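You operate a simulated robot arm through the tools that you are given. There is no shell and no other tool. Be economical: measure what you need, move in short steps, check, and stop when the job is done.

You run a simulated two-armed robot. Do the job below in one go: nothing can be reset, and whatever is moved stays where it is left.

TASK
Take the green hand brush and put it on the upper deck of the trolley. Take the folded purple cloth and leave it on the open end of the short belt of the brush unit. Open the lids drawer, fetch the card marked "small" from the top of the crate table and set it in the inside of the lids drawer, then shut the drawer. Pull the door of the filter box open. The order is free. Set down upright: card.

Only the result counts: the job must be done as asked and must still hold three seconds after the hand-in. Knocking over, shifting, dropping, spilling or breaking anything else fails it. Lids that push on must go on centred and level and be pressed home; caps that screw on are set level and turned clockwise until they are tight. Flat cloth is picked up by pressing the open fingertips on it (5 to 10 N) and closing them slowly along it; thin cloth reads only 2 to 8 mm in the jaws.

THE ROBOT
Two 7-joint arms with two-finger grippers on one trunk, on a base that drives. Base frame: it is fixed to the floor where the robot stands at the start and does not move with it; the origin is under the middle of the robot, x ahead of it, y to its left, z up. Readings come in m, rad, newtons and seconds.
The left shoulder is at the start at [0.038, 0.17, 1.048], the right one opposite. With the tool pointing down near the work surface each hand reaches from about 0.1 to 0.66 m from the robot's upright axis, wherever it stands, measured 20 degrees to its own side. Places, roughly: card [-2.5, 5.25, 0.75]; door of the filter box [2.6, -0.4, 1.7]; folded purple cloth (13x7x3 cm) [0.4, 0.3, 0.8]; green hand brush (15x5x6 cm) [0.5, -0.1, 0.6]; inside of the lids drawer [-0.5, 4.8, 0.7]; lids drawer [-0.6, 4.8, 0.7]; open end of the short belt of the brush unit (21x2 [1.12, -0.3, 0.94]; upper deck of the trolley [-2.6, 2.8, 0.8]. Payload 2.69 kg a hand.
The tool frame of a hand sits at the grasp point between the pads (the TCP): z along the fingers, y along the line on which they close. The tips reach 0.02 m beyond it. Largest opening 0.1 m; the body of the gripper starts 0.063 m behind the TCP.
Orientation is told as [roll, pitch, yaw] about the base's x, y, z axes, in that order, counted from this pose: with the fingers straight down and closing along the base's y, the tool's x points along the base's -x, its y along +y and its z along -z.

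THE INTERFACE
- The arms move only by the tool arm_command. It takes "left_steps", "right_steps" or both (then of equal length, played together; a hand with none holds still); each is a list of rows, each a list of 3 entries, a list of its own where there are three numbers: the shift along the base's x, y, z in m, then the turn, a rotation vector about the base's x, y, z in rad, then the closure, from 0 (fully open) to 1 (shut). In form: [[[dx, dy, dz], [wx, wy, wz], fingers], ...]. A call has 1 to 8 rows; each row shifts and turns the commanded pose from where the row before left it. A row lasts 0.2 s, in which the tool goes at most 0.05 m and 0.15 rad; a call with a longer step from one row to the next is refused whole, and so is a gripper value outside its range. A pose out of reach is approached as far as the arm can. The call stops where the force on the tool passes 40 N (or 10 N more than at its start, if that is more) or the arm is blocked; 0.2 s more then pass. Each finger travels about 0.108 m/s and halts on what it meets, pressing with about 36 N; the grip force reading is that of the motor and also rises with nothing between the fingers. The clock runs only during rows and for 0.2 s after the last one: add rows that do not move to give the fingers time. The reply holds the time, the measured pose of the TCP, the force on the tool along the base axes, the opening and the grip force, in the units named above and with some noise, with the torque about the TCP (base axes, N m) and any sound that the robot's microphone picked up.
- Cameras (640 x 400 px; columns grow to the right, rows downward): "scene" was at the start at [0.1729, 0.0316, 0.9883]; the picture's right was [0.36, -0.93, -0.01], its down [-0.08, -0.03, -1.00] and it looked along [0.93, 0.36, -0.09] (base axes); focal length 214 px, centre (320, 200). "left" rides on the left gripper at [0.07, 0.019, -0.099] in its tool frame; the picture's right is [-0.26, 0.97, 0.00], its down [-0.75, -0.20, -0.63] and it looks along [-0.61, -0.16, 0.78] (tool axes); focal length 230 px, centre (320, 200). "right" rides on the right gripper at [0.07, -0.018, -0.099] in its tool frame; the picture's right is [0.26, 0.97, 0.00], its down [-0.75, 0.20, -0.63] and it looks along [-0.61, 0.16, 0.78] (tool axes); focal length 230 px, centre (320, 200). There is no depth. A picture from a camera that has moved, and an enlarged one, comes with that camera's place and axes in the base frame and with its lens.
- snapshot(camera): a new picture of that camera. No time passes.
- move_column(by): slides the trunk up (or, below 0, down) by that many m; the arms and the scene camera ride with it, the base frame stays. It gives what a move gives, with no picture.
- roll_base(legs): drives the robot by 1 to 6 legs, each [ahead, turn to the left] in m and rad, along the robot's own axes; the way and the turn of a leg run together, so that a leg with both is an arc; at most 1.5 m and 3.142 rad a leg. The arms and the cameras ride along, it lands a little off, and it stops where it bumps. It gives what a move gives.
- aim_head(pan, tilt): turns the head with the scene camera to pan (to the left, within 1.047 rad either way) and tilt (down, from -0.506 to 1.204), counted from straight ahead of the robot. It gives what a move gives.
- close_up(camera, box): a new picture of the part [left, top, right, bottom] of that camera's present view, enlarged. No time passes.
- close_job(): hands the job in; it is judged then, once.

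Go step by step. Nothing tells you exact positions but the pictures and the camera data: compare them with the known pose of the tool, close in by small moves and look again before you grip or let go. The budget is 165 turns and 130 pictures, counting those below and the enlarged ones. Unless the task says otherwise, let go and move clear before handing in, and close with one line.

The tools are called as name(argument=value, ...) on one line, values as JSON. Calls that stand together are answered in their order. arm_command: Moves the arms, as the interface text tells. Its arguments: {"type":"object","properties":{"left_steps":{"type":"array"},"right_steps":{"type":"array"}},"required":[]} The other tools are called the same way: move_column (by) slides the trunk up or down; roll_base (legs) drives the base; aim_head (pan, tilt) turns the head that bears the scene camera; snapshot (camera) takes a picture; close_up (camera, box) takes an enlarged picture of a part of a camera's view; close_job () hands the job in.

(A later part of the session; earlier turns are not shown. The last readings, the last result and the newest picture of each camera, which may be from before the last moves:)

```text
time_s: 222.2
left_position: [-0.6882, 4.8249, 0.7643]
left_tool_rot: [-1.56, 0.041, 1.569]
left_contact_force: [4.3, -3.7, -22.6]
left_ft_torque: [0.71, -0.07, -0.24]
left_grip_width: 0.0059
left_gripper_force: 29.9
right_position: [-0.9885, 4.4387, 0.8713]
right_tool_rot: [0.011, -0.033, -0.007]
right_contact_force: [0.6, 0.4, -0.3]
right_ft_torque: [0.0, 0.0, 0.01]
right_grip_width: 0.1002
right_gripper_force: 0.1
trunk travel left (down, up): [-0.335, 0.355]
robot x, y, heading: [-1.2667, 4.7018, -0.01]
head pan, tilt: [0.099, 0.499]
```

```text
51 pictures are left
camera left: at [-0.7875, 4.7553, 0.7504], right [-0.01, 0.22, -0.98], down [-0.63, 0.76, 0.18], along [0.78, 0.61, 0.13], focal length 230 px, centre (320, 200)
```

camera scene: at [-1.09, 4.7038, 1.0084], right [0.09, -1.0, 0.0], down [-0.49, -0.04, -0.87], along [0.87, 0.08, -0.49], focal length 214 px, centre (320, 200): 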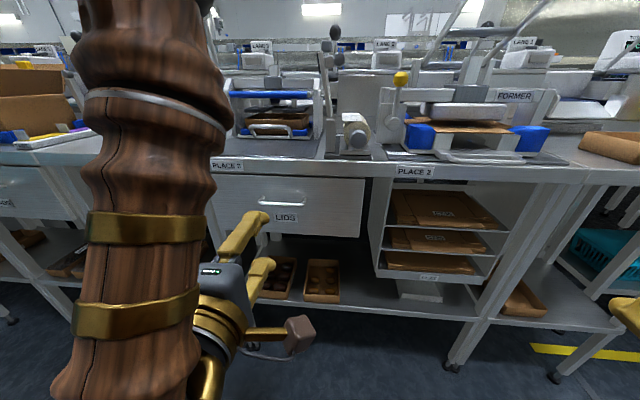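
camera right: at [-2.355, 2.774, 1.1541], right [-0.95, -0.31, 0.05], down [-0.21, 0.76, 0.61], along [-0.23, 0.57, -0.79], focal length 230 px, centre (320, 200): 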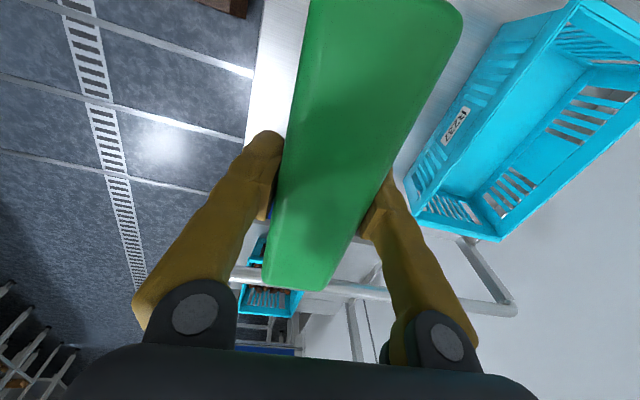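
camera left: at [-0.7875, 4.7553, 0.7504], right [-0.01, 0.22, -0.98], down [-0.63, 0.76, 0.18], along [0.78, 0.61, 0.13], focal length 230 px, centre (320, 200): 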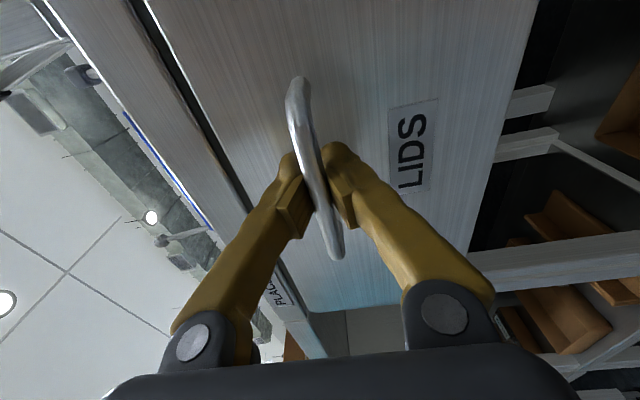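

The bar is gripped. Pull with the arm first.

arm_command(left_steps=[[[-0.01, 0, 0.003], [0, 0, 0], 1], [[-0.025, 0, 0], [0, 0, 0], 1], [[-0.03, 0, 0], [0, 0, 0], 1], [[-0.03, 0, 0], [0, 0, 0], 1], [[0, 0, 0], [0, 0, 0], 1]])

snapshot(camera="scene")

```text
time_s: 222.9
left_position: [-0.7411, 4.8243, 0.7654]
left_tool_rot: [-1.537, 0.039, 1.564]
left_contact_force: [-2.1, -4.0, -55.1]
left_ft_torque: [0.55, -0.43, 0.09]
left_grip_width: 0.0002
left_gripper_force: 29.8
right_position: [-0.9717, 4.4351, 0.8806]
right_tool_rot: [0.003, -0.113, -0.009]
right_contact_force: [0.0, -0.8, -0.4]
right_ft_torque: [-0.02, -0.07, 0.04]
right_grip_width: 0.1
right_gripper_force: 0.0
trunk travel left (down, up): [-0.335, 0.355]
robot x, y, heading: [-1.2689, 4.6995, -0.013]
head pan, tilt: [0.099, 0.499]
stopped in row 3 (left hand): the force on the tool passed its limit at 41 N (the readings are from after the stop); the commanded pose is now the measured one
```

```text
50 pictures are left
camera scene: at [-1.0884, 4.7046, 1.0077], right [0.09, -1.0, 0.0], down [-0.49, -0.04, -0.87], along [0.86, 0.08, -0.5], focal length 214 px, centre (320, 200)
```

scene: 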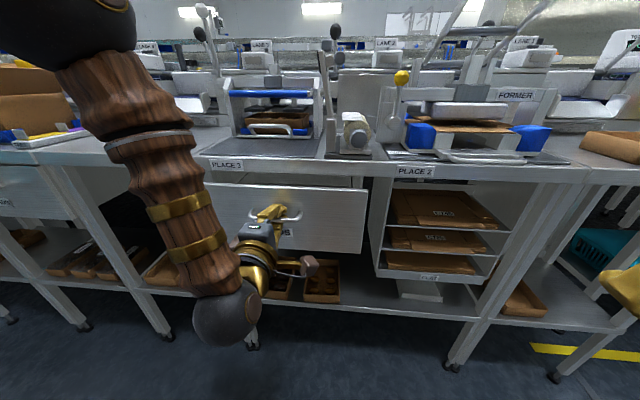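

The drawer came out a few cm and the grip slipped. I open, back off and re-measure.

arm_command(left_steps=[[[-0.02, 0, -0.004], [0, 0, 0], 1], [[-0.04, 0, 0], [0, -0.02, 0], 0.6], [[-0.03, 0, 0], [0, -0.02, 0], 0.6], [[0, 0, 0], [0, 0, 0], 0.6]])

snapshot(camera="left")

snapshot(camera="scene")

```text
time_s: 223.9
left_position: [-0.8265, 4.8242, 0.7722]
left_tool_rot: [-1.61, 0.04, 1.566]
left_contact_force: [0.3, 0.7, 0.2]
left_ft_torque: [0.02, 0.0, 0.05]
left_grip_width: 0.0399
left_gripper_force: 0.0
right_position: [-0.9751, 4.4331, 0.8803]
right_tool_rot: [0.006, -0.11, -0.008]
right_contact_force: [0.0, -0.4, -0.7]
right_ft_torque: [0.05, 0.0, 0.01]
right_grip_width: 0.0999
right_gripper_force: 0.1
trunk travel left (down, up): [-0.335, 0.355]
robot x, y, heading: [-1.268, 4.6993, -0.008]
head pan, tilt: [0.099, 0.499]
```

```text
49 pictures are left
camera left: at [-0.9248, 4.7549, 0.7524], right [0.04, 0.22, -0.97], down [-0.63, 0.76, 0.14], along [0.77, 0.61, 0.17], focal length 230 px, centre (320, 200)
```

left: 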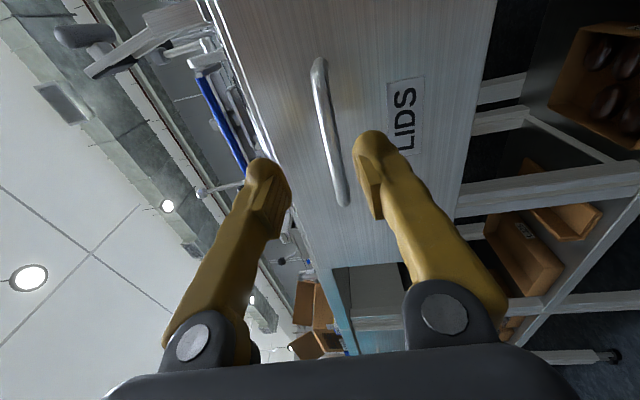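

```text
48 pictures are left
camera scene: at [-1.0894, 4.7024, 1.0084], right [0.09, -1.0, 0.0], down [-0.49, -0.04, -0.87], along [0.87, 0.08, -0.49], focal length 214 px, centre (320, 200)
```

scene: 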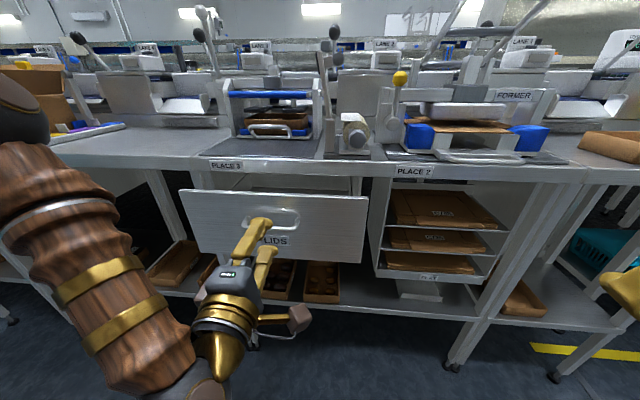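

The drawer is already ~9 cm out; bar now near x≈−0.776, z≈0.763. Re-grip slightly lower.

arm_command(left_steps=[[[0.01, 0, -0.008], [0, 0.02, 0], 0.6], [[0.02, 0, -0.002], [0, 0.02, 0], 0.6], [[0.02, 0, 0], [0, 0, 0], 0.6], [[0, 0, 0], [0, 0, 0], 0.8], [[0, 0, 0], [0, 0, 0], 1], [[0, 0, 0], [0, 0, 0], 1]])

```text
time_s: 225.3
left_position: [-0.7763, 4.8251, 0.7647]
left_tool_rot: [-1.578, 0.042, 1.57]
left_contact_force: [1.4, 4.9, 25.0]
left_ft_torque: [0.84, 0.06, 0.16]
left_grip_width: 0.0061
left_gripper_force: 30.9
right_position: [-0.9753, 4.4358, 0.8812]
right_tool_rot: [0.006, -0.112, -0.006]
right_contact_force: [-0.2, 0.1, -0.4]
right_ft_torque: [0.0, 0.01, -0.03]
right_grip_width: 0.1001
right_gripper_force: 0.0
trunk travel left (down, up): [-0.335, 0.355]
robot x, y, heading: [-1.2676, 4.6988, -0.009]
head pan, tilt: [0.099, 0.499]
```

Gripped again. Ease the z load and pull by driving the base back.

arm_command(left_steps=[[[-0.003, 0, 0.003], [0, 0, 0], 1], [[0, 0, 0], [0, 0, 0], 1]])

roll_base(legs=[[-0.15, 0]])

snapshot(camera="scene")

```text
time_s: 225.9
left_position: [-0.7799, 4.8258, 0.7658]
left_tool_rot: [-1.57, 0.042, 1.569]
left_contact_force: [0.9, 2.1, 15.5]
left_ft_torque: [0.8, 0.03, 0.32]
left_grip_width: 0.006
left_gripper_force: 30.5
right_position: [-0.9754, 4.4356, 0.8816]
right_tool_rot: [0.005, -0.112, -0.006]
right_contact_force: [-0.5, 0.1, -0.1]
right_ft_torque: [-0.03, -0.02, -0.01]
right_grip_width: 0.0998
right_gripper_force: 0.1
trunk travel left (down, up): [-0.335, 0.355]
robot x, y, heading: [-1.2724, 4.7, -0.009]
head pan, tilt: [0.099, 0.499]
```

```text
time_s: 227.2
left_position: [-0.9284, 4.8252, 0.7646]
left_tool_rot: [-1.569, 0.041, 1.567]
left_contact_force: [10.6, -4.7, 8.5]
left_ft_torque: [0.68, 0.06, -0.48]
left_grip_width: 0.0061
left_gripper_force: 30.5
right_position: [-1.1232, 4.4367, 0.8804]
right_tool_rot: [0.004, -0.109, -0.006]
right_contact_force: [0.2, -0.5, 0.5]
right_ft_torque: [-0.02, 0.01, -0.03]
right_grip_width: 0.1002
right_gripper_force: 0.0
trunk travel left (down, up): [-0.335, 0.355]
robot x, y, heading: [-1.4218, 4.6982, -0.006]
head pan, tilt: [0.099, 0.499]
```

```text
47 pictures are left
camera scene: at [-1.2388, 4.7047, 1.0084], right [0.09, -1.0, 0.0], down [-0.49, -0.04, -0.87], along [0.87, 0.08, -0.49], focal length 214 px, centre (320, 200)
```

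scene: 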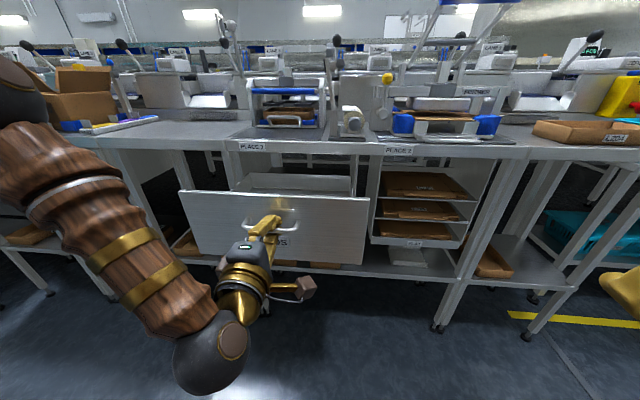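

The drawer is ~24 cm open. I release, back away and turn toward the crate table.

arm_command(left_steps=[[[0, 0, 0], [0, 0, 0], 0.7], [[0, 0, 0], [0, 0, 0], 0.5], [[-0.03, 0, 0], [0, 0, 0], 0.5], [[-0.03, 0, 0], [0, 0, 0], 0.5]])

roll_base(legs=[[-0.15, 0]])

move_column(by=0.25)

aim_head(pan=0.0, tilt=0.6)

snapshot(camera="scene")

```text
time_s: 228.2
left_position: [-1.0013, 4.8261, 0.7708]
left_tool_rot: [-1.579, 0.044, 1.561]
left_contact_force: [-0.8, 0.0, 0.2]
left_ft_torque: [-0.03, -0.03, -0.01]
left_grip_width: 0.0503
left_gripper_force: 0.1
right_position: [-1.1083, 4.4333, 0.8916]
right_tool_rot: [-0.001, -0.187, -0.007]
right_contact_force: [0.6, 0.4, 0.6]
right_ft_torque: [0.03, 0.02, 0.02]
right_grip_width: 0.0998
right_gripper_force: 0.0
trunk travel left (down, up): [-0.335, 0.355]
robot x, y, heading: [-1.4162, 4.6964, -0.001]
head pan, tilt: [0.099, 0.499]
```

```text
time_s: 229.6
left_position: [-1.1507, 4.8276, 0.7724]
left_tool_rot: [-1.581, 0.044, 1.565]
left_contact_force: [1.1, -0.7, 0.6]
left_ft_torque: [-0.01, -0.01, 0.03]
left_grip_width: 0.0498
left_gripper_force: 0.1
right_position: [-1.2589, 4.4364, 0.8908]
right_tool_rot: [-0.001, -0.187, -0.005]
right_contact_force: [0.2, -0.1, 0.1]
right_ft_torque: [-0.01, -0.05, 0.0]
right_grip_width: 0.1001
right_gripper_force: 0.1
trunk travel left (down, up): [-0.335, 0.355]
robot x, y, heading: [-1.5681, 4.7049, -0.009]
head pan, tilt: [0.099, 0.499]
```

```text
time_s: 232.2
left_position: [-1.1617, 4.8199, 1.0216]
left_tool_rot: [-1.554, 0.044, 1.524]
left_contact_force: [0.4, -0.8, -0.5]
left_ft_torque: [-0.02, -0.04, 0.0]
left_grip_width: 0.0499
left_gripper_force: 0.2
right_position: [-1.2357, 4.4317, 1.156]
right_tool_rot: [-0.008, -0.275, -0.001]
right_contact_force: [0.6, 0.3, 0.7]
right_ft_torque: [0.03, 0.02, -0.06]
right_grip_width: 0.1
right_gripper_force: 0.2
trunk travel left (down, up): [-0.585, 0.105]
robot x, y, heading: [-1.5689, 4.7037, -0.008]
head pan, tilt: [0.099, 0.499]
```

```text
time_s: 232.9
left_position: [-1.1619, 4.82, 1.021]
left_tool_rot: [-1.557, 0.044, 1.523]
left_contact_force: [0.6, -0.7, 0.5]
left_ft_torque: [0.01, -0.01, -0.05]
left_grip_width: 0.0499
left_gripper_force: 0.1
right_position: [-1.2356, 4.4321, 1.1547]
right_tool_rot: [-0.011, -0.273, -0.003]
right_contact_force: [0.6, 1.2, 0.1]
right_ft_torque: [0.02, -0.01, 0.02]
right_grip_width: 0.1001
right_gripper_force: 0.1
trunk travel left (down, up): [-0.585, 0.105]
robot x, y, heading: [-1.5675, 4.7004, -0.008]
head pan, tilt: [0.0, 0.6]
```

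```text
46 pictures are left
camera scene: at [-1.3876, 4.6975, 1.2494], right [-0.01, -1.0, 0.0], down [-0.58, 0.0, -0.82], along [0.82, -0.01, -0.58], focal length 214 px, centre (320, 200)
```

scene: 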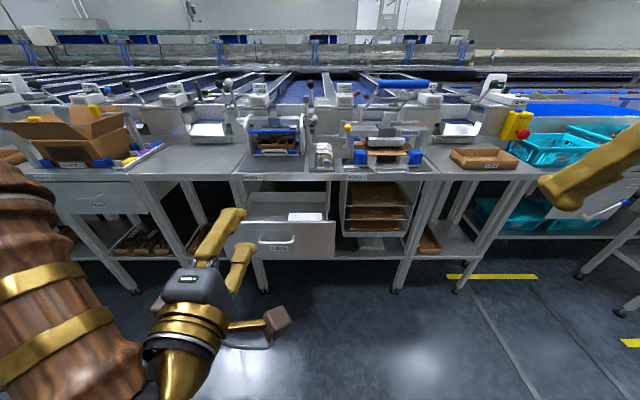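

close_up(camera="scene", box=[220, 160, 360, 270])

```text
3.64 times, centred on (290, 215) of scene
camera zoom: at [-1.3876, 4.6975, 1.2494], right [-0.01, -1.0, 0.0], down [-0.58, 0.0, -0.82], along [0.82, -0.01, -0.58], focal length 780 px, centre (429, 146)
```

zoom: 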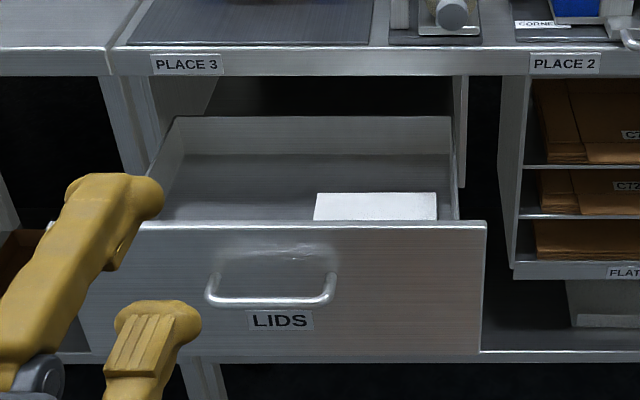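

There's a white item in the drawer's right-front; the left part is free. I fold the left hand back to pointing down, then drive to the crate table.

arm_command(left_steps=[[[-0.02, 0.015, 0.02], [0, 0.14, 0], 0.5], [[-0.02, 0.015, 0.02], [0, 0.14, 0], 0.5], [[-0.02, 0.015, 0.02], [0, 0.14, 0], 0.5], [[-0.01, 0.015, 0.02], [0, 0.14, 0], 0.5], [[-0.01, 0.015, 0.02], [0, 0.14, 0], 0.5], [[0, 0.015, 0.02], [0, 0.14, 0], 0.5], [[0, 0.015, 0.02], [0, 0.14, 0], 0.5], [[0, 0.01, 0.01], [0, 0.14, 0], 0.5]], right_steps=[[[0, 0, 0], [0, 0.1, 0], 0], [[0, 0, 0], [0, 0.1, 0], 0], [[0, 0, 0], [0, 0.07, 0], 0], [[0, 0, 0], [0, 0, 0], 0], [[0, 0, 0], [0, 0, 0], 0], [[0, 0, 0], [0, 0, 0], 0], [[0, 0, 0], [0, 0, 0], 0], [[0, 0, 0], [0, 0, 0], 0]])

arm_command(left_steps=[[[0, 0.01, 0.01], [0, 0.14, 0], 0.5], [[0, 0.01, 0.01], [0, 0.14, 0], 0.5], [[0, 0, 0], [0, 0.14, 0], 0.5], [[0, 0, 0], [0, 0, 0], 0.5]])

roll_base(legs=[[0, 2.4], [0.45, 0], [0, 0.74]])

aim_head(pan=-0.3, tilt=0.6)

snapshot(camera="scene")

```text
time_s: 234.7
left_position: [-1.1838, 4.9241, 1.1264]
left_tool_rot: [-0.479, 0.031, 1.604]
left_contact_force: [0.1, -0.9, -0.4]
left_ft_torque: [0.01, 0.01, 0.0]
left_grip_width: 0.05
left_gripper_force: 0.0
left hand out of reach, approached as far as the arm can: row 3, 4, 5, 6
right_position: [-1.2722, 4.4359, 1.1461]
right_tool_rot: [-0.002, 0.07, -0.004]
right_contact_force: [-0.8, -0.1, -0.1]
right_ft_torque: [0.03, -0.02, 0.01]
right_grip_width: 0.0999
right_gripper_force: 0.1
trunk travel left (down, up): [-0.585, 0.105]
robot x, y, heading: [-1.5666, 4.6976, -0.006]
head pan, tilt: [0.0, 0.6]
```

```text
time_s: 235.7
left_position: [-1.1869, 4.9433, 1.1451]
left_tool_rot: [-0.058, 0.012, 1.612]
left_contact_force: [-1.0, -0.2, 0.5]
left_ft_torque: [-0.03, -0.01, 0.01]
left_grip_width: 0.0499
left_gripper_force: 0.0
right_position: [-1.2732, 4.4361, 1.1456]
right_tool_rot: [-0.002, 0.068, -0.005]
right_contact_force: [0.5, 1.1, 0.0]
right_ft_torque: [-0.01, -0.04, -0.01]
right_grip_width: 0.1003
right_gripper_force: 0.1
trunk travel left (down, up): [-0.585, 0.105]
robot x, y, heading: [-1.5674, 4.7014, -0.003]
head pan, tilt: [0.0, 0.6]
```

```text
time_s: 246.3
left_position: [-2.2843, 4.7557, 1.1459]
left_tool_rot: [-0.057, 0.01, -1.513]
left_contact_force: [0.7, 0.2, 0.0]
left_ft_torque: [0.0, -0.02, 0.02]
left_grip_width: 0.0497
left_gripper_force: 0.1
right_position: [-2.2046, 5.2649, 1.146]
right_tool_rot: [-0.001, 0.067, -3.133]
right_contact_force: [0.5, 0.9, 0.7]
right_ft_torque: [0.02, 0.01, 0.0]
right_grip_width: 0.1
right_gripper_force: 0.1
trunk travel left (down, up): [-0.585, 0.105]
robot x, y, heading: [-1.9062, 5.0066, -3.133]
head pan, tilt: [0.0, 0.6]
```

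```text
time_s: 247.1
left_position: [-2.2654, 4.7552, 1.1519]
left_tool_rot: [-0.075, 0.015, -1.514]
left_contact_force: [0.6, -0.7, -0.4]
left_ft_torque: [0.0, -0.01, 0.0]
left_grip_width: 0.05
left_gripper_force: 0.0
right_position: [-2.186, 5.2647, 1.1515]
right_tool_rot: [-0.002, 0.05, -3.131]
right_contact_force: [0.7, 0.1, -0.3]
right_ft_torque: [-0.02, 0.0, -0.02]
right_grip_width: 0.0999
right_gripper_force: 0.0
trunk travel left (down, up): [-0.585, 0.105]
robot x, y, heading: [-1.9049, 5.0036, -3.134]
head pan, tilt: [-0.3, 0.6]
```

```text
44 pictures are left
camera scene: at [-2.079, 5.0278, 1.2496], right [0.29, 0.96, 0.0], down [0.55, -0.16, -0.82], along [-0.78, 0.24, -0.58], focal length 214 px, centre (320, 200)
```

scene: 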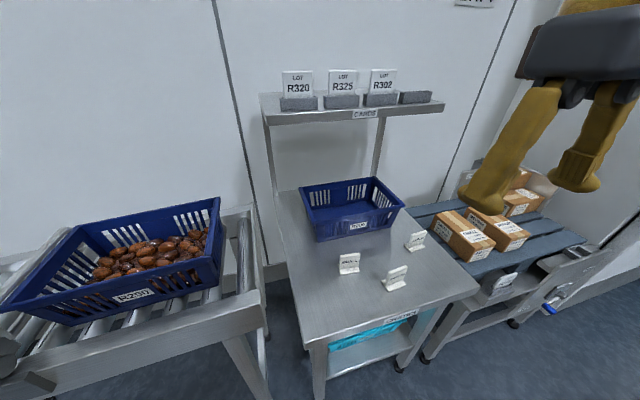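

I see three cards on the crate table. Zoom to identify and orient the SMALL one.

close_up(camera="scene", box=[310, 215, 460, 315])

snapshot(camera="right")

```text
4.00 times, centred on (385, 265) of scene
camera zoom: at [-2.079, 5.0278, 1.2496], right [0.29, 0.96, 0.0], down [0.55, -0.16, -0.82], along [-0.78, 0.24, -0.58], focal length 858 px, centre (60, -60)
```

zoom: 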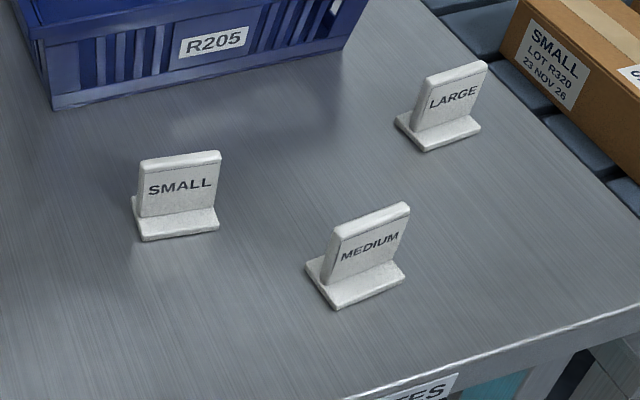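

```text
42 pictures are left
camera right: at [-2.1209, 5.2844, 1.2537], right [0.27, -0.96, 0.01], down [-0.78, -0.21, 0.59], along [-0.57, -0.17, -0.81], focal length 230 px, centre (320, 200)
```

right: 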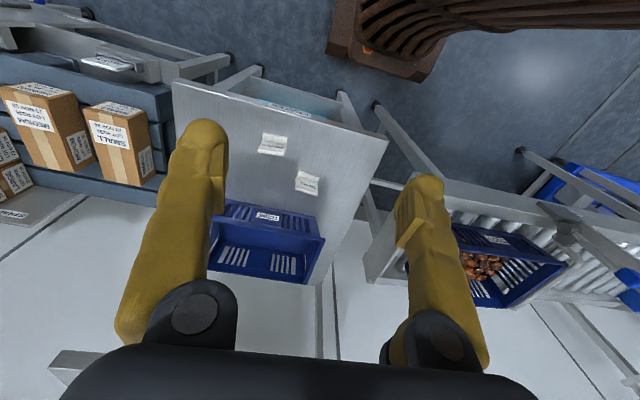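

SMALL card is at (−2.431,5.226), standing with its face toward +x (slightly rotated), top z≈0.78. I rotate the right gripper to close across it, raise the left hand clear, and lower the trunk.

arm_command(right_steps=[[[-0.025, -0.005, 0], [0, 0, -0.145], 0], [[-0.025, -0.005, 0], [0, 0, -0.145], 0.2], [[-0.025, -0.005, 0], [0, 0, -0.145], 0.3], [[-0.025, -0.005, 0], [0, 0, -0.145], 0.4], [[-0.025, -0.005, 0], [0, 0, -0.145], 0.4], [[-0.025, -0.005, 0], [0, 0, -0.145], 0.4], [[-0.025, -0.005, 0], [0, 0, -0.145], 0.4], [[-0.025, -0.005, 0], [0, 0, -0.145], 0.4]], left_steps=[[[0.015, 0, 0.02], [0, 0, 0], 0.5], [[0.015, 0, 0.02], [0, 0, 0], 0.5], [[0.015, 0, 0.02], [0, 0, 0], 0.5], [[0.015, 0, 0.02], [0, 0, 0], 0.5], [[0.015, 0, 0.02], [0, 0, 0], 0.5], [[0.015, 0, 0.02], [0, 0, 0], 0.5], [[0, 0, 0], [0, 0, 0], 0.5], [[0, 0, 0], [0, 0, 0], 0.5]])

arm_command(right_steps=[[[-0.02, 0, 0], [0, 0, -0.145], 0.4], [[-0.01, 0, 0], [0, 0, -0.145], 0.4], [[0, 0, 0], [0, 0, -0.145], 0.4], [[0, 0, 0], [0, 0, -0.135], 0.4], [[0, 0, 0], [0, 0, 0], 0.4]])

move_column(by=-0.22)

snapshot(camera="scene")

snapshot(camera="right")

```text
time_s: 248.9
left_position: [-2.1774, 4.7555, 1.2701]
left_tool_rot: [-0.074, 0.01, -1.514]
left_contact_force: [-1.6, 0.0, -0.2]
left_ft_torque: [0.03, 0.0, 0.0]
left_grip_width: 0.0503
left_gripper_force: 0.0
right_position: [-2.3883, 5.2241, 1.1491]
right_tool_rot: [-0.006, 0.052, 1.989]
right_contact_force: [-0.8, 0.5, 0.5]
right_ft_torque: [0.04, 0.01, 0.0]
right_grip_width: 0.06
right_gripper_force: 0.1
trunk travel left (down, up): [-0.585, 0.105]
robot x, y, heading: [-1.9031, 5.0047, -3.129]
head pan, tilt: [-0.3, 0.6]
```

```text
time_s: 250.1
left_position: [-2.1764, 4.7558, 1.2714]
left_tool_rot: [-0.075, 0.012, -1.512]
left_contact_force: [0.0, 0.3, -1.0]
left_ft_torque: [0.02, -0.02, -0.01]
left_grip_width: 0.0499
left_gripper_force: 0.0
right_position: [-2.4173, 5.2247, 1.1512]
right_tool_rot: [-0.004, 0.05, 1.42]
right_contact_force: [-0.7, -0.6, -0.8]
right_ft_torque: [0.01, -0.02, -0.01]
right_grip_width: 0.0602
right_gripper_force: 0.0
trunk travel left (down, up): [-0.585, 0.105]
robot x, y, heading: [-1.9036, 5.0047, -3.128]
head pan, tilt: [-0.3, 0.6]
```

```text
time_s: 252.4
left_position: [-2.175, 4.7557, 1.0507]
left_tool_rot: [-0.072, 0.01, -1.512]
left_contact_force: [0.4, 0.2, -0.1]
left_ft_torque: [0.01, -0.02, 0.0]
left_grip_width: 0.0504
left_gripper_force: 0.0
right_position: [-2.417, 5.2251, 0.9306]
right_tool_rot: [-0.004, 0.052, 1.423]
right_contact_force: [0.1, -0.5, 0.4]
right_ft_torque: [-0.02, -0.01, 0.03]
right_grip_width: 0.06
right_gripper_force: 0.0
trunk travel left (down, up): [-0.365, 0.325]
robot x, y, heading: [-1.9109, 5.004, -3.133]
head pan, tilt: [-0.3, 0.6]
```

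```text
41 pictures are left
camera scene: at [-2.0762, 5.028, 1.0295], right [0.29, 0.96, 0.01], down [0.56, -0.16, -0.82], along [-0.78, 0.24, -0.58], focal length 214 px, centre (320, 200)
```

scene: 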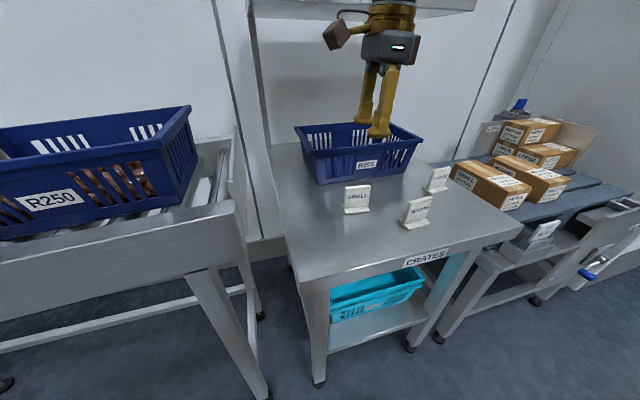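

```text
40 pictures are left
camera right: at [-2.4079, 5.1588, 1.0333], right [-0.99, -0.11, 0.01], down [-0.08, 0.8, 0.59], along [-0.07, 0.59, -0.81], focal length 230 px, centre (320, 200)
```

right: 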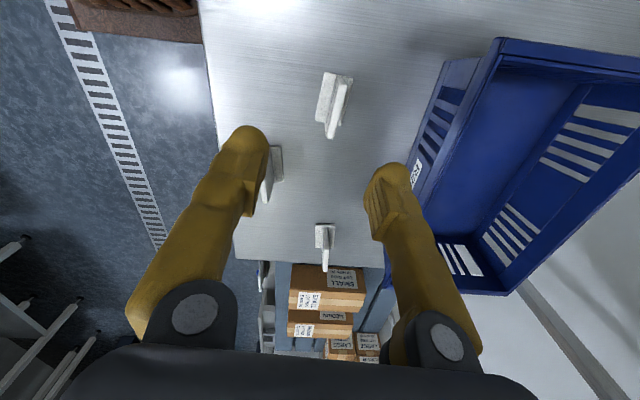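

Card confirmed at (−2.437,5.223). Correct the x-offset and tilt, then descend.

arm_command(right_steps=[[[-0.02, -0.001, -0.02], [0.045, -0.007, 0.04], 0.4], [[0, 0, -0.03], [0, 0, 0], 0.4], [[0, 0, -0.03], [0, 0, 0], 0.4], [[0, 0, -0.03], [0, 0, 0], 0.4], [[0, 0, 0], [0, 0, 0], 0.4]])

snapshot(camera="right")

close_up(camera="scene", box=[300, 80, 480, 240])

```text
time_s: 253.6
left_position: [-2.1752, 4.7561, 1.0507]
left_tool_rot: [-0.072, 0.01, -1.513]
left_contact_force: [0.1, 0.1, 0.1]
left_ft_torque: [-0.01, -0.01, 0.01]
left_grip_width: 0.0499
left_gripper_force: 0.2
right_position: [-2.4372, 5.2235, 0.8202]
right_tool_rot: [-0.005, 0.003, 1.463]
right_contact_force: [0.1, -0.3, -0.7]
right_ft_torque: [-0.01, 0.03, 0.0]
right_grip_width: 0.0601
right_gripper_force: 0.0
trunk travel left (down, up): [-0.365, 0.325]
robot x, y, heading: [-1.9035, 5.004, -3.127]
head pan, tilt: [-0.3, 0.6]
```

```text
39 pictures are left
camera right: at [-2.425, 5.1531, 0.9195], right [-0.99, -0.15, 0.0], down [-0.12, 0.77, 0.63], along [-0.09, 0.62, -0.78], focal length 230 px, centre (320, 200)
```

right: 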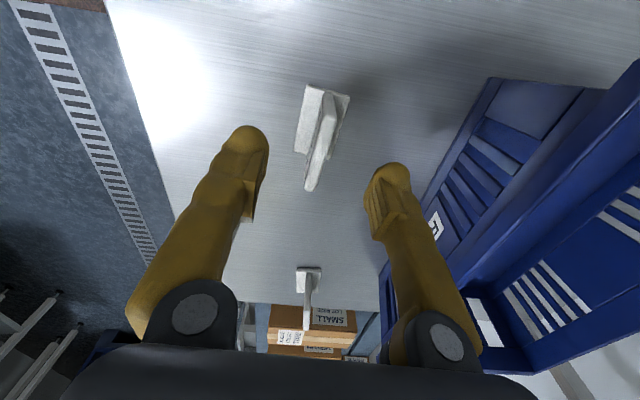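

```text
2.50 times, centred on (390, 160) of scene
camera zoom: at [-2.0762, 5.0279, 1.0295], right [0.29, 0.96, 0.01], down [0.56, -0.16, -0.82], along [-0.78, 0.24, -0.58], focal length 536 px, centre (145, 300)
```

zoom: 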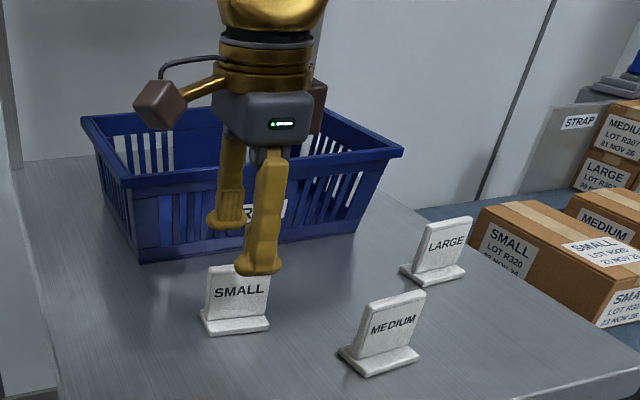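

Aligned. Descend to grip height and close gently.

arm_command(right_steps=[[[0, -0.003, -0.02], [0, 0, 0], 0.4], [[0, 0, -0.02], [0, 0, 0], 0.4], [[0, 0, -0.012], [0, 0, 0], 0.4], [[0, 0, 0], [0, 0, 0], 0.55], [[0, 0, 0], [0, 0, 0], 0.7], [[0, 0, 0], [0, 0, 0], 0.85], [[0, 0, 0], [0, 0, 0], 1], [[0, 0, 0], [0, 0, 0], 1]])

close_up(camera="scene", box=[300, 80, 480, 240])

```text
time_s: 255.4
left_position: [-2.1752, 4.7565, 1.0504]
left_tool_rot: [-0.072, 0.012, -1.513]
left_contact_force: [-0.4, -0.1, -0.2]
left_ft_torque: [0.02, 0.02, -0.03]
left_grip_width: 0.0499
left_gripper_force: 0.1
right_position: [-2.4367, 5.2206, 0.7681]
right_tool_rot: [-0.004, 0.004, 1.463]
right_contact_force: [0.5, -0.2, -0.7]
right_ft_torque: [-0.01, -0.03, 0.03]
right_grip_width: 0.0072
right_gripper_force: 35.0
trunk travel left (down, up): [-0.365, 0.325]
robot x, y, heading: [-1.9032, 5.0043, -3.134]
head pan, tilt: [-0.3, 0.6]
```

```text
2.50 times, centred on (390, 160) of scene
camera zoom: at [-2.0763, 5.0279, 1.0294], right [0.29, 0.96, 0.01], down [0.56, -0.16, -0.82], along [-0.78, 0.24, -0.58], focal length 536 px, centre (145, 300)
```

zoom: 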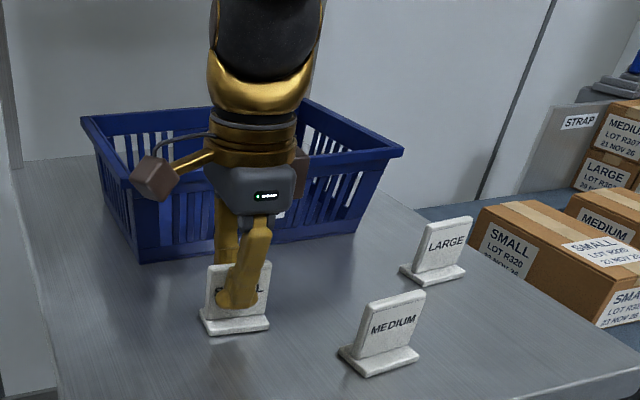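

Card gripped (7 mm). Lift straight up and check.

arm_command(right_steps=[[[0, 0, 0.02], [0, 0, 0], 1], [[0, 0, 0.03], [0, 0, 0], 1], [[0, 0, 0.04], [0, 0, 0], 1], [[0, 0, 0.04], [0, 0, 0], 1], [[0, 0, 0.04], [0, 0, 0], 1], [[0.02, 0, 0.03], [0, 0, 0], 1]])

move_column(by=0.1)

snapshot(camera="right")

```text
time_s: 256.8
left_position: [-2.1743, 4.7564, 1.0503]
left_tool_rot: [-0.075, 0.012, -1.512]
left_contact_force: [1.2, -1.0, 0.7]
left_ft_torque: [-0.01, -0.01, -0.03]
left_grip_width: 0.0499
left_gripper_force: 0.0
right_position: [-2.4168, 5.2212, 0.9705]
right_tool_rot: [-0.005, 0.005, 1.463]
right_contact_force: [-0.2, 0.3, -0.2]
right_ft_torque: [0.0, -0.02, -0.04]
right_grip_width: 0.0071
right_gripper_force: 35.0
trunk travel left (down, up): [-0.365, 0.325]
robot x, y, heading: [-1.9021, 5.0057, -3.128]
head pan, tilt: [-0.3, 0.6]
```

```text
time_s: 258.1
left_position: [-2.1754, 4.756, 1.1505]
left_tool_rot: [-0.073, 0.009, -1.514]
left_contact_force: [-0.3, 0.8, -0.2]
left_ft_torque: [0.0, -0.02, 0.0]
left_grip_width: 0.05
left_gripper_force: 0.1
right_position: [-2.4178, 5.2212, 1.0686]
right_tool_rot: [-0.005, 0.003, 1.464]
right_contact_force: [0.3, 0.2, 0.0]
right_ft_torque: [0.0, 0.0, 0.0]
right_grip_width: 0.0072
right_gripper_force: 35.1
trunk travel left (down, up): [-0.465, 0.225]
robot x, y, heading: [-1.906, 5.0059, -3.135]
head pan, tilt: [-0.3, 0.6]
```

```text
36 pictures are left
camera right: at [-2.4064, 5.1511, 1.1683], right [-0.99, -0.15, 0.0], down [-0.12, 0.77, 0.63], along [-0.09, 0.62, -0.78], focal length 230 px, centre (320, 200)
```

right: 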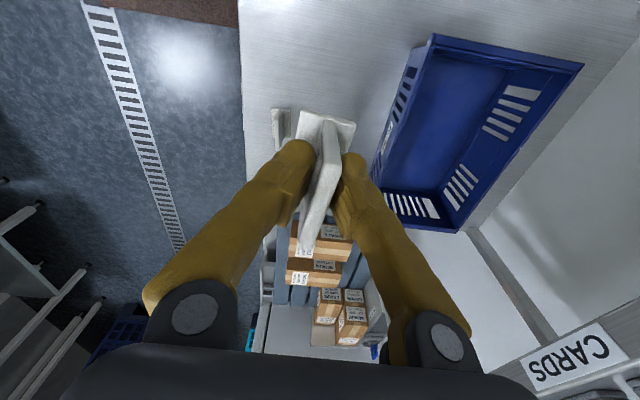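

Card is held upright. I drive back, turn around toward the drawer and line up.

roll_base(legs=[[-0.5, 0], [0, -1.575], [0.11, 0], [0, -1.57], [0.1, 0]])

aim_head(pan=-0.3, tilt=0.65)

snapshot(camera="scene")

snapshot(camera="right")

```text
time_s: 270.5
left_position: [-1.0288, 5.3633, 1.149]
left_tool_rot: [-0.066, 0.007, 1.618]
left_contact_force: [0.9, -0.6, -0.8]
left_ft_torque: [0.07, 0.08, -0.01]
left_grip_width: 0.05
left_gripper_force: 0.0
right_position: [-0.7934, 4.8956, 1.0646]
right_tool_rot: [-0.012, 0.007, -1.691]
right_contact_force: [1.2, -0.9, -0.8]
right_ft_torque: [0.08, 0.05, 0.02]
right_grip_width: 0.0072
right_gripper_force: 34.9
trunk travel left (down, up): [-0.465, 0.225]
robot x, y, heading: [-1.3107, 5.1282, 0.004]
head pan, tilt: [-0.3, 0.6]
```

```text
time_s: 271.1
left_position: [-1.0427, 5.367, 1.1551]
left_tool_rot: [-0.09, 0.016, 1.629]
left_contact_force: [0.9, 0.1, -0.1]
left_ft_torque: [-0.02, 0.05, 0.01]
left_grip_width: 0.0498
left_gripper_force: 0.1
right_position: [-0.8107, 4.8978, 1.0739]
right_tool_rot: [0.004, 0.004, -1.691]
right_contact_force: [-0.2, 0.1, -0.8]
right_ft_torque: [-0.02, 0.02, 0.03]
right_grip_width: 0.0072
right_gripper_force: 35.2
trunk travel left (down, up): [-0.465, 0.225]
robot x, y, heading: [-1.3092, 5.1278, 0.001]
head pan, tilt: [-0.3, 0.649]
```

```text
35 pictures are left
camera scene: at [-1.1339, 5.1012, 1.1247], right [-0.29, -0.96, 0.01], down [-0.59, 0.18, -0.79], along [0.75, -0.23, -0.62], focal length 214 px, centre (320, 200)
```

scene: 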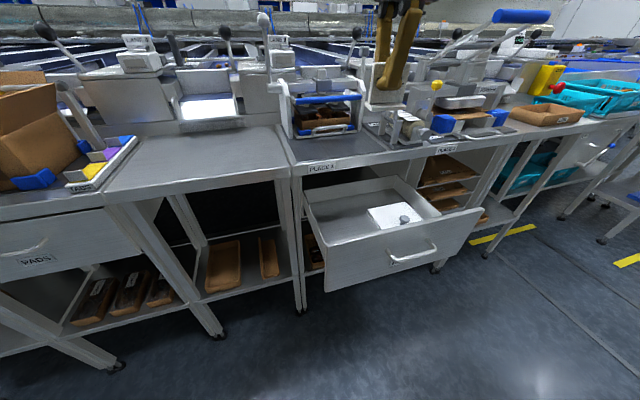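

```text
34 pictures are left
camera right: at [-0.8198, 4.9693, 1.1731], right [0.99, 0.14, 0.01], down [0.11, -0.77, 0.63], along [0.09, -0.62, -0.78], focal length 230 px, centre (320, 200)
```

right: 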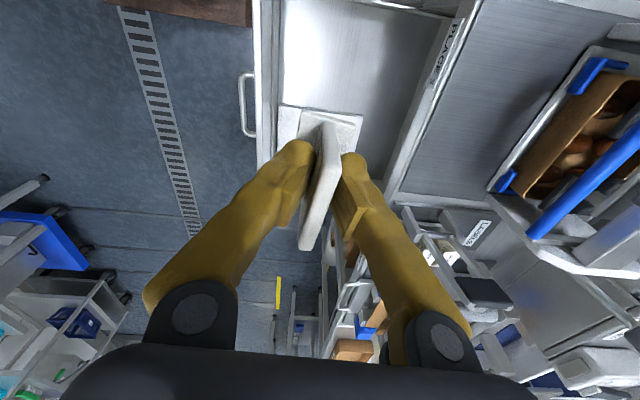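

The drawer holds a white lid at the right; the left part (y 4.85–4.99) is free. I align over (−0.79,4.91) and lower the card.

arm_command(right_steps=[[[0.02, 0.012, -0.02], [0, 0, 0.06], 1], [[0, 0, -0.04], [0, 0, 0.06], 1], [[0, 0, -0.04], [0, 0, 0], 1], [[0, 0, -0.04], [0, 0, 0], 1], [[0, 0, -0.03], [0, 0, 0], 1], [[0, 0, -0.02], [0, 0, 0], 1], [[0, 0, 0], [0, 0, 0], 1]])

snapshot(camera="scene")

snapshot(camera="right")

```text
time_s: 272.7
left_position: [-1.0456, 5.3656, 1.1558]
left_tool_rot: [-0.095, 0.016, 1.63]
left_contact_force: [-0.8, 0.2, -0.6]
left_ft_torque: [0.02, -0.01, -0.03]
left_grip_width: 0.0498
left_gripper_force: 0.1
right_position: [-0.7932, 4.9094, 0.8856]
right_tool_rot: [0.008, 0.006, -1.572]
right_contact_force: [-0.5, 0.4, -1.3]
right_ft_torque: [-0.03, -0.01, -0.02]
right_grip_width: 0.0073
right_gripper_force: 35.5
trunk travel left (down, up): [-0.465, 0.225]
robot x, y, heading: [-1.3114, 5.1262, 0.005]
head pan, tilt: [-0.3, 0.649]
```

```text
33 pictures are left
camera scene: at [-1.1367, 5.1012, 1.1252], right [-0.29, -0.96, 0.01], down [-0.59, 0.18, -0.79], along [0.75, -0.23, -0.62], focal length 214 px, centre (320, 200)
```

scene: 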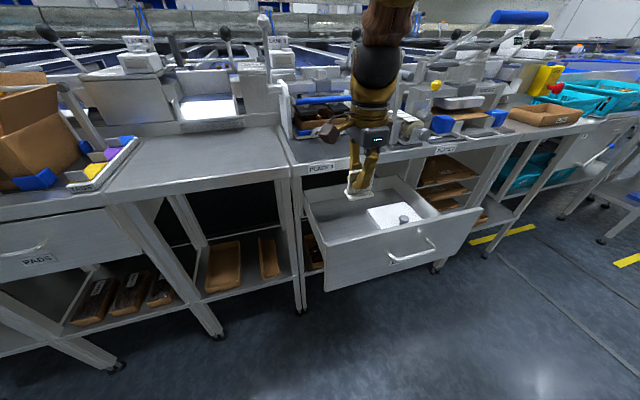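

```text
32 pictures are left
camera right: at [-0.8116, 4.9795, 0.9845], right [0.97, 0.26, 0.01], down [0.2, -0.75, 0.63], along [0.17, -0.6, -0.78], focal length 230 px, centre (320, 200)
```

right: 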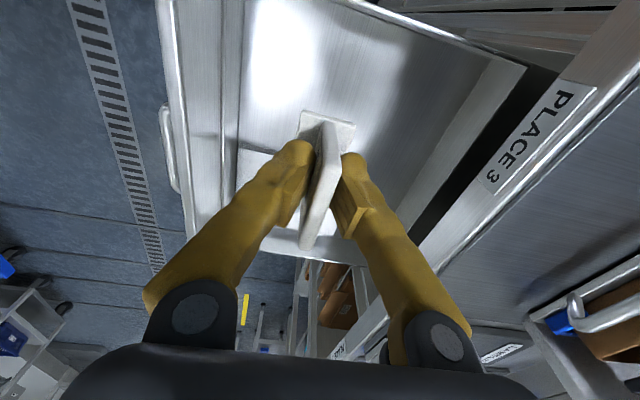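

Clear of the lid. Continue down toward the drawer floor.

arm_command(right_steps=[[[0, 0.004, -0.03], [0, 0, 0], 1], [[0, 0.004, -0.03], [0, 0, 0], 1], [[0, 0, -0.025], [0, 0, 0], 1], [[0, 0, -0.012], [0, 0, 0], 1], [[0, 0, 0], [0, 0, 0], 1]])

close_up(camera="scene", box=[280, 110, 460, 270])

```text
time_s: 273.9
left_position: [-1.0471, 5.3674, 1.1568]
left_tool_rot: [-0.093, 0.015, 1.629]
left_contact_force: [0.2, 0.0, 0.4]
left_ft_torque: [-0.01, 0.03, -0.01]
left_grip_width: 0.0501
left_gripper_force: 0.1
right_position: [-0.7935, 4.9174, 0.7882]
right_tool_rot: [0.006, 0.007, -1.571]
right_contact_force: [0.2, -0.4, -0.3]
right_ft_torque: [0.01, -0.01, 0.01]
right_grip_width: 0.0073
right_gripper_force: 34.8
trunk travel left (down, up): [-0.465, 0.225]
robot x, y, heading: [-1.309, 5.1305, 0.002]
head pan, tilt: [-0.3, 0.649]
```

```text
2.50 times, centred on (370, 190) of scene
camera zoom: at [-1.1366, 5.1012, 1.1252], right [-0.29, -0.96, 0.01], down [-0.59, 0.18, -0.79], along [0.75, -0.23, -0.62], focal length 536 px, centre (195, 225)
```

zoom: 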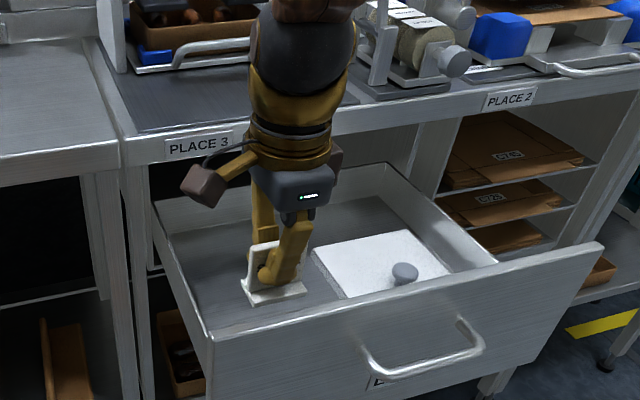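

Card hovers just above the drawer floor. Slow final descent.

arm_command(right_steps=[[[0, 0, -0.006], [0, 0, 0], 1], [[0, 0, -0.006], [0, 0, 0], 1], [[0, 0, -0.005], [0, 0, 0], 1], [[0, 0, 0], [0, 0, 0], 1]])

```text
time_s: 274.9
left_position: [-1.046, 5.3667, 1.1564]
left_tool_rot: [-0.095, 0.015, 1.629]
left_contact_force: [-0.1, 0.7, -0.2]
left_ft_torque: [0.05, -0.03, 0.0]
left_grip_width: 0.0499
left_gripper_force: 0.2
right_position: [-0.7924, 4.9187, 0.7713]
right_tool_rot: [0.006, 0.003, -1.571]
right_contact_force: [0.2, -0.6, -0.6]
right_ft_torque: [-0.01, -0.06, -0.03]
right_grip_width: 0.0073
right_gripper_force: 35.0
trunk travel left (down, up): [-0.465, 0.225]
robot x, y, heading: [-1.3081, 5.1303, 0.002]
head pan, tilt: [-0.3, 0.649]
```

arm_command(right_steps=[[[0, 0, -0.006], [0, 0, 0], 1], [[0, 0, -0.005], [0, 0, 0], 1], [[0, 0, 0], [0, 0, 0], 1]])

close_up(camera="scene", box=[310, 160, 430, 240])

```text
time_s: 275.7
left_position: [-1.0468, 5.3659, 1.1558]
left_tool_rot: [-0.094, 0.017, 1.629]
left_contact_force: [0.3, 0.3, -0.7]
left_ft_torque: [-0.02, 0.0, -0.01]
left_grip_width: 0.0499
left_gripper_force: 0.1
right_position: [-0.7936, 4.9188, 0.7593]
right_tool_rot: [0.006, 0.004, -1.571]
right_contact_force: [-0.5, -0.1, 0.0]
right_ft_torque: [0.0, -0.01, 0.01]
right_grip_width: 0.0072
right_gripper_force: 35.3
trunk travel left (down, up): [-0.465, 0.225]
robot x, y, heading: [-1.3121, 5.1284, -0.006]
head pan, tilt: [-0.3, 0.649]
```

```text
5.00 times, centred on (370, 200) of scene
camera zoom: at [-1.1366, 5.1012, 1.1252], right [-0.29, -0.96, 0.01], down [-0.59, 0.18, -0.79], along [0.75, -0.23, -0.62], focal length 1072 px, centre (70, 200)
```

zoom: 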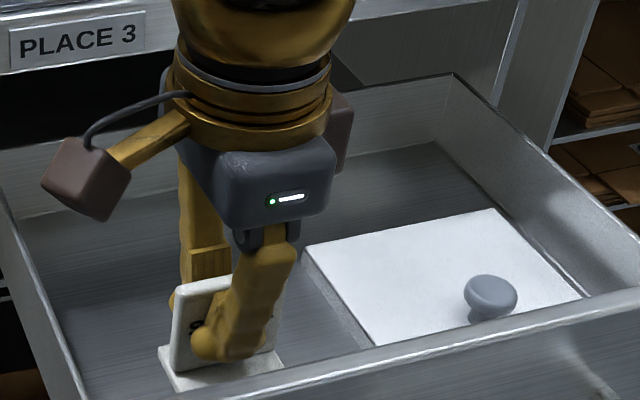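

Still no contact; continue lowering in small steps.

arm_command(right_steps=[[[0, 0, -0.006], [0, 0, 0], 1], [[0, 0, -0.006], [0, 0, 0], 1], [[0, 0, -0.006], [0, 0, 0], 1], [[0, 0, -0.005], [0, 0, 0], 1], [[0, 0, 0], [0, 0, 0], 1]])

```text
time_s: 276.9
left_position: [-1.0471, 5.3664, 1.1564]
left_tool_rot: [-0.095, 0.018, 1.629]
left_contact_force: [0.0, 0.6, -0.1]
left_ft_torque: [-0.02, 0.0, 0.02]
left_grip_width: 0.05
left_gripper_force: 0.2
right_position: [-0.7916, 4.9191, 0.7362]
right_tool_rot: [0.01, 0.006, -1.569]
right_contact_force: [0.8, 0.4, 9.6]
right_ft_torque: [-0.12, 0.0, -0.02]
right_grip_width: 0.0071
right_gripper_force: 35.3
trunk travel left (down, up): [-0.465, 0.225]
robot x, y, heading: [-1.3098, 5.1277, 0.006]
head pan, tilt: [-0.3, 0.649]
```

Contact with the floor (10 N). Open partly and rise straight up.

arm_command(right_steps=[[[0, 0, 0.001], [0, 0, 0], 0.9], [[0, 0, 0], [0, 0, 0], 0.7], [[0, 0, 0], [0, 0, 0], 0.5], [[0, 0, 0], [0, 0, 0], 0.5], [[0, 0, 0.02], [0, 0, 0], 0.5], [[0, 0, 0.04], [0, 0, 0], 0.5], [[0, 0, 0.04], [0, 0, 0], 0.5], [[0, 0, 0.04], [0, 0, 0], 0.5]])

close_up(camera="scene", box=[280, 110, 460, 270])

```text
time_s: 278.7
left_position: [-1.0477, 5.3665, 1.1567]
left_tool_rot: [-0.094, 0.017, 1.629]
left_contact_force: [-0.3, 0.7, 0.0]
left_ft_torque: [-0.04, -0.02, 0.02]
left_grip_width: 0.0501
left_gripper_force: 0.0
right_position: [-0.794, 4.9181, 0.8781]
right_tool_rot: [0.007, 0.004, -1.568]
right_contact_force: [0.5, 0.8, 0.0]
right_ft_torque: [-0.01, -0.01, 0.0]
right_grip_width: 0.0497
right_gripper_force: 0.0
trunk travel left (down, up): [-0.465, 0.225]
robot x, y, heading: [-1.3118, 5.1271, 0.0]
head pan, tilt: [-0.3, 0.649]
```

```text
2.50 times, centred on (370, 190) of scene
camera zoom: at [-1.1372, 5.1014, 1.1253], right [-0.29, -0.96, 0.01], down [-0.59, 0.18, -0.79], along [0.75, -0.23, -0.62], focal length 536 px, centre (195, 225)
```

zoom: 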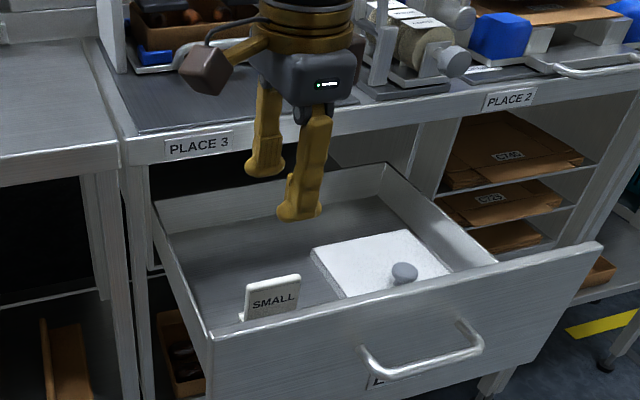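

The card stands upright in the drawer. Now I bring the right hand back in front of the drawer, fingers closed and yawed so the slim side faces the drawer, to push it shut.

arm_command(right_steps=[[[0, 0, 0.045], [0, 0, 0], 0.5], [[-0.03, -0.008, 0.01], [0, 0, 0.14], 0.6], [[-0.032, -0.008, 0], [0, 0, 0.14], 0.8], [[-0.032, -0.008, 0], [0, 0, 0.14], 1], [[-0.032, -0.008, 0], [0, 0, 0.14], 1], [[-0.032, -0.008, 0], [0, 0, 0.14], 1], [[-0.032, -0.008, 0], [0, 0, 0.14], 1], [[-0.032, -0.008, 0], [0, 0, 0.14], 1]])

arm_command(right_steps=[[[-0.01, 0, 0], [0, 0, 0.14], 1], [[0, 0, 0], [0, 0, 0.14], 1], [[0, 0, 0], [0, 0, 0.14], 1], [[0, 0, 0], [0, 0, 0.14], 1], [[0, 0, -0.04], [0, 0, 0], 1], [[0, 0, -0.04], [0, 0, 0], 1], [[0, 0, -0.04], [0, 0, 0], 1], [[0, 0, -0.04], [0, 0, 0], 1]])

snapshot(camera="scene")

snapshot(camera="right")

```text
time_s: 280.5
left_position: [-1.0462, 5.3662, 1.1551]
left_tool_rot: [-0.095, 0.016, 1.629]
left_contact_force: [0.2, -0.2, 0.0]
left_ft_torque: [0.0, -0.03, 0.01]
left_grip_width: 0.0501
left_gripper_force: 0.0
right_position: [-1.0156, 4.8619, 0.9323]
right_tool_rot: [0.008, 0.008, -0.59]
right_contact_force: [0.2, -0.4, 0.4]
right_ft_torque: [-0.01, -0.05, -0.01]
right_grip_width: 0.0
right_gripper_force: 29.9
trunk travel left (down, up): [-0.465, 0.225]
robot x, y, heading: [-1.3089, 5.127, -0.001]
head pan, tilt: [-0.3, 0.649]
```

```text
time_s: 282.3
left_position: [-1.0467, 5.3663, 1.1558]
left_tool_rot: [-0.094, 0.014, 1.628]
left_contact_force: [0.2, 1.0, -0.9]
left_ft_torque: [-0.02, 0.03, 0.01]
left_grip_width: 0.05
left_gripper_force: 0.2
right_position: [-1.0256, 4.8612, 0.774]
right_tool_rot: [0.01, 0.008, -0.032]
right_contact_force: [-1.4, 0.1, -0.7]
right_ft_torque: [0.03, 0.0, -0.01]
right_grip_width: 0.0
right_gripper_force: 29.0
trunk travel left (down, up): [-0.465, 0.225]
robot x, y, heading: [-1.31, 5.1287, 0.004]
head pan, tilt: [-0.3, 0.649]
```

```text
28 pictures are left
camera scene: at [-1.1365, 5.101, 1.1251], right [-0.29, -0.96, 0.01], down [-0.59, 0.18, -0.79], along [0.75, -0.23, -0.62], focal length 214 px, centre (320, 200)
```

scene: 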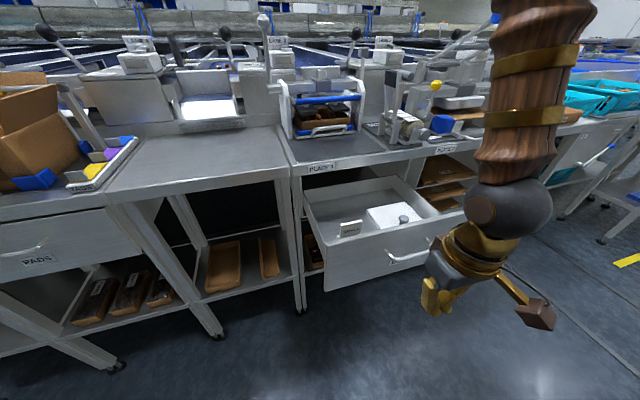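

```text
27 pictures are left
camera right: at [-1.0946, 4.8442, 0.8732], right [-0.23, 0.97, 0.01], down [0.76, 0.17, 0.63], along [0.61, 0.15, -0.78], focal length 230 px, centre (320, 200)
```

right: 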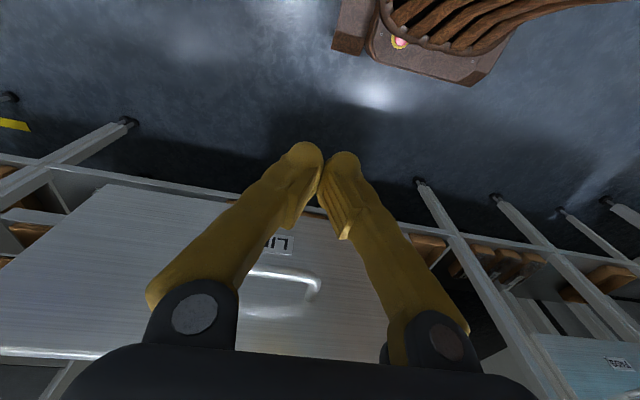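

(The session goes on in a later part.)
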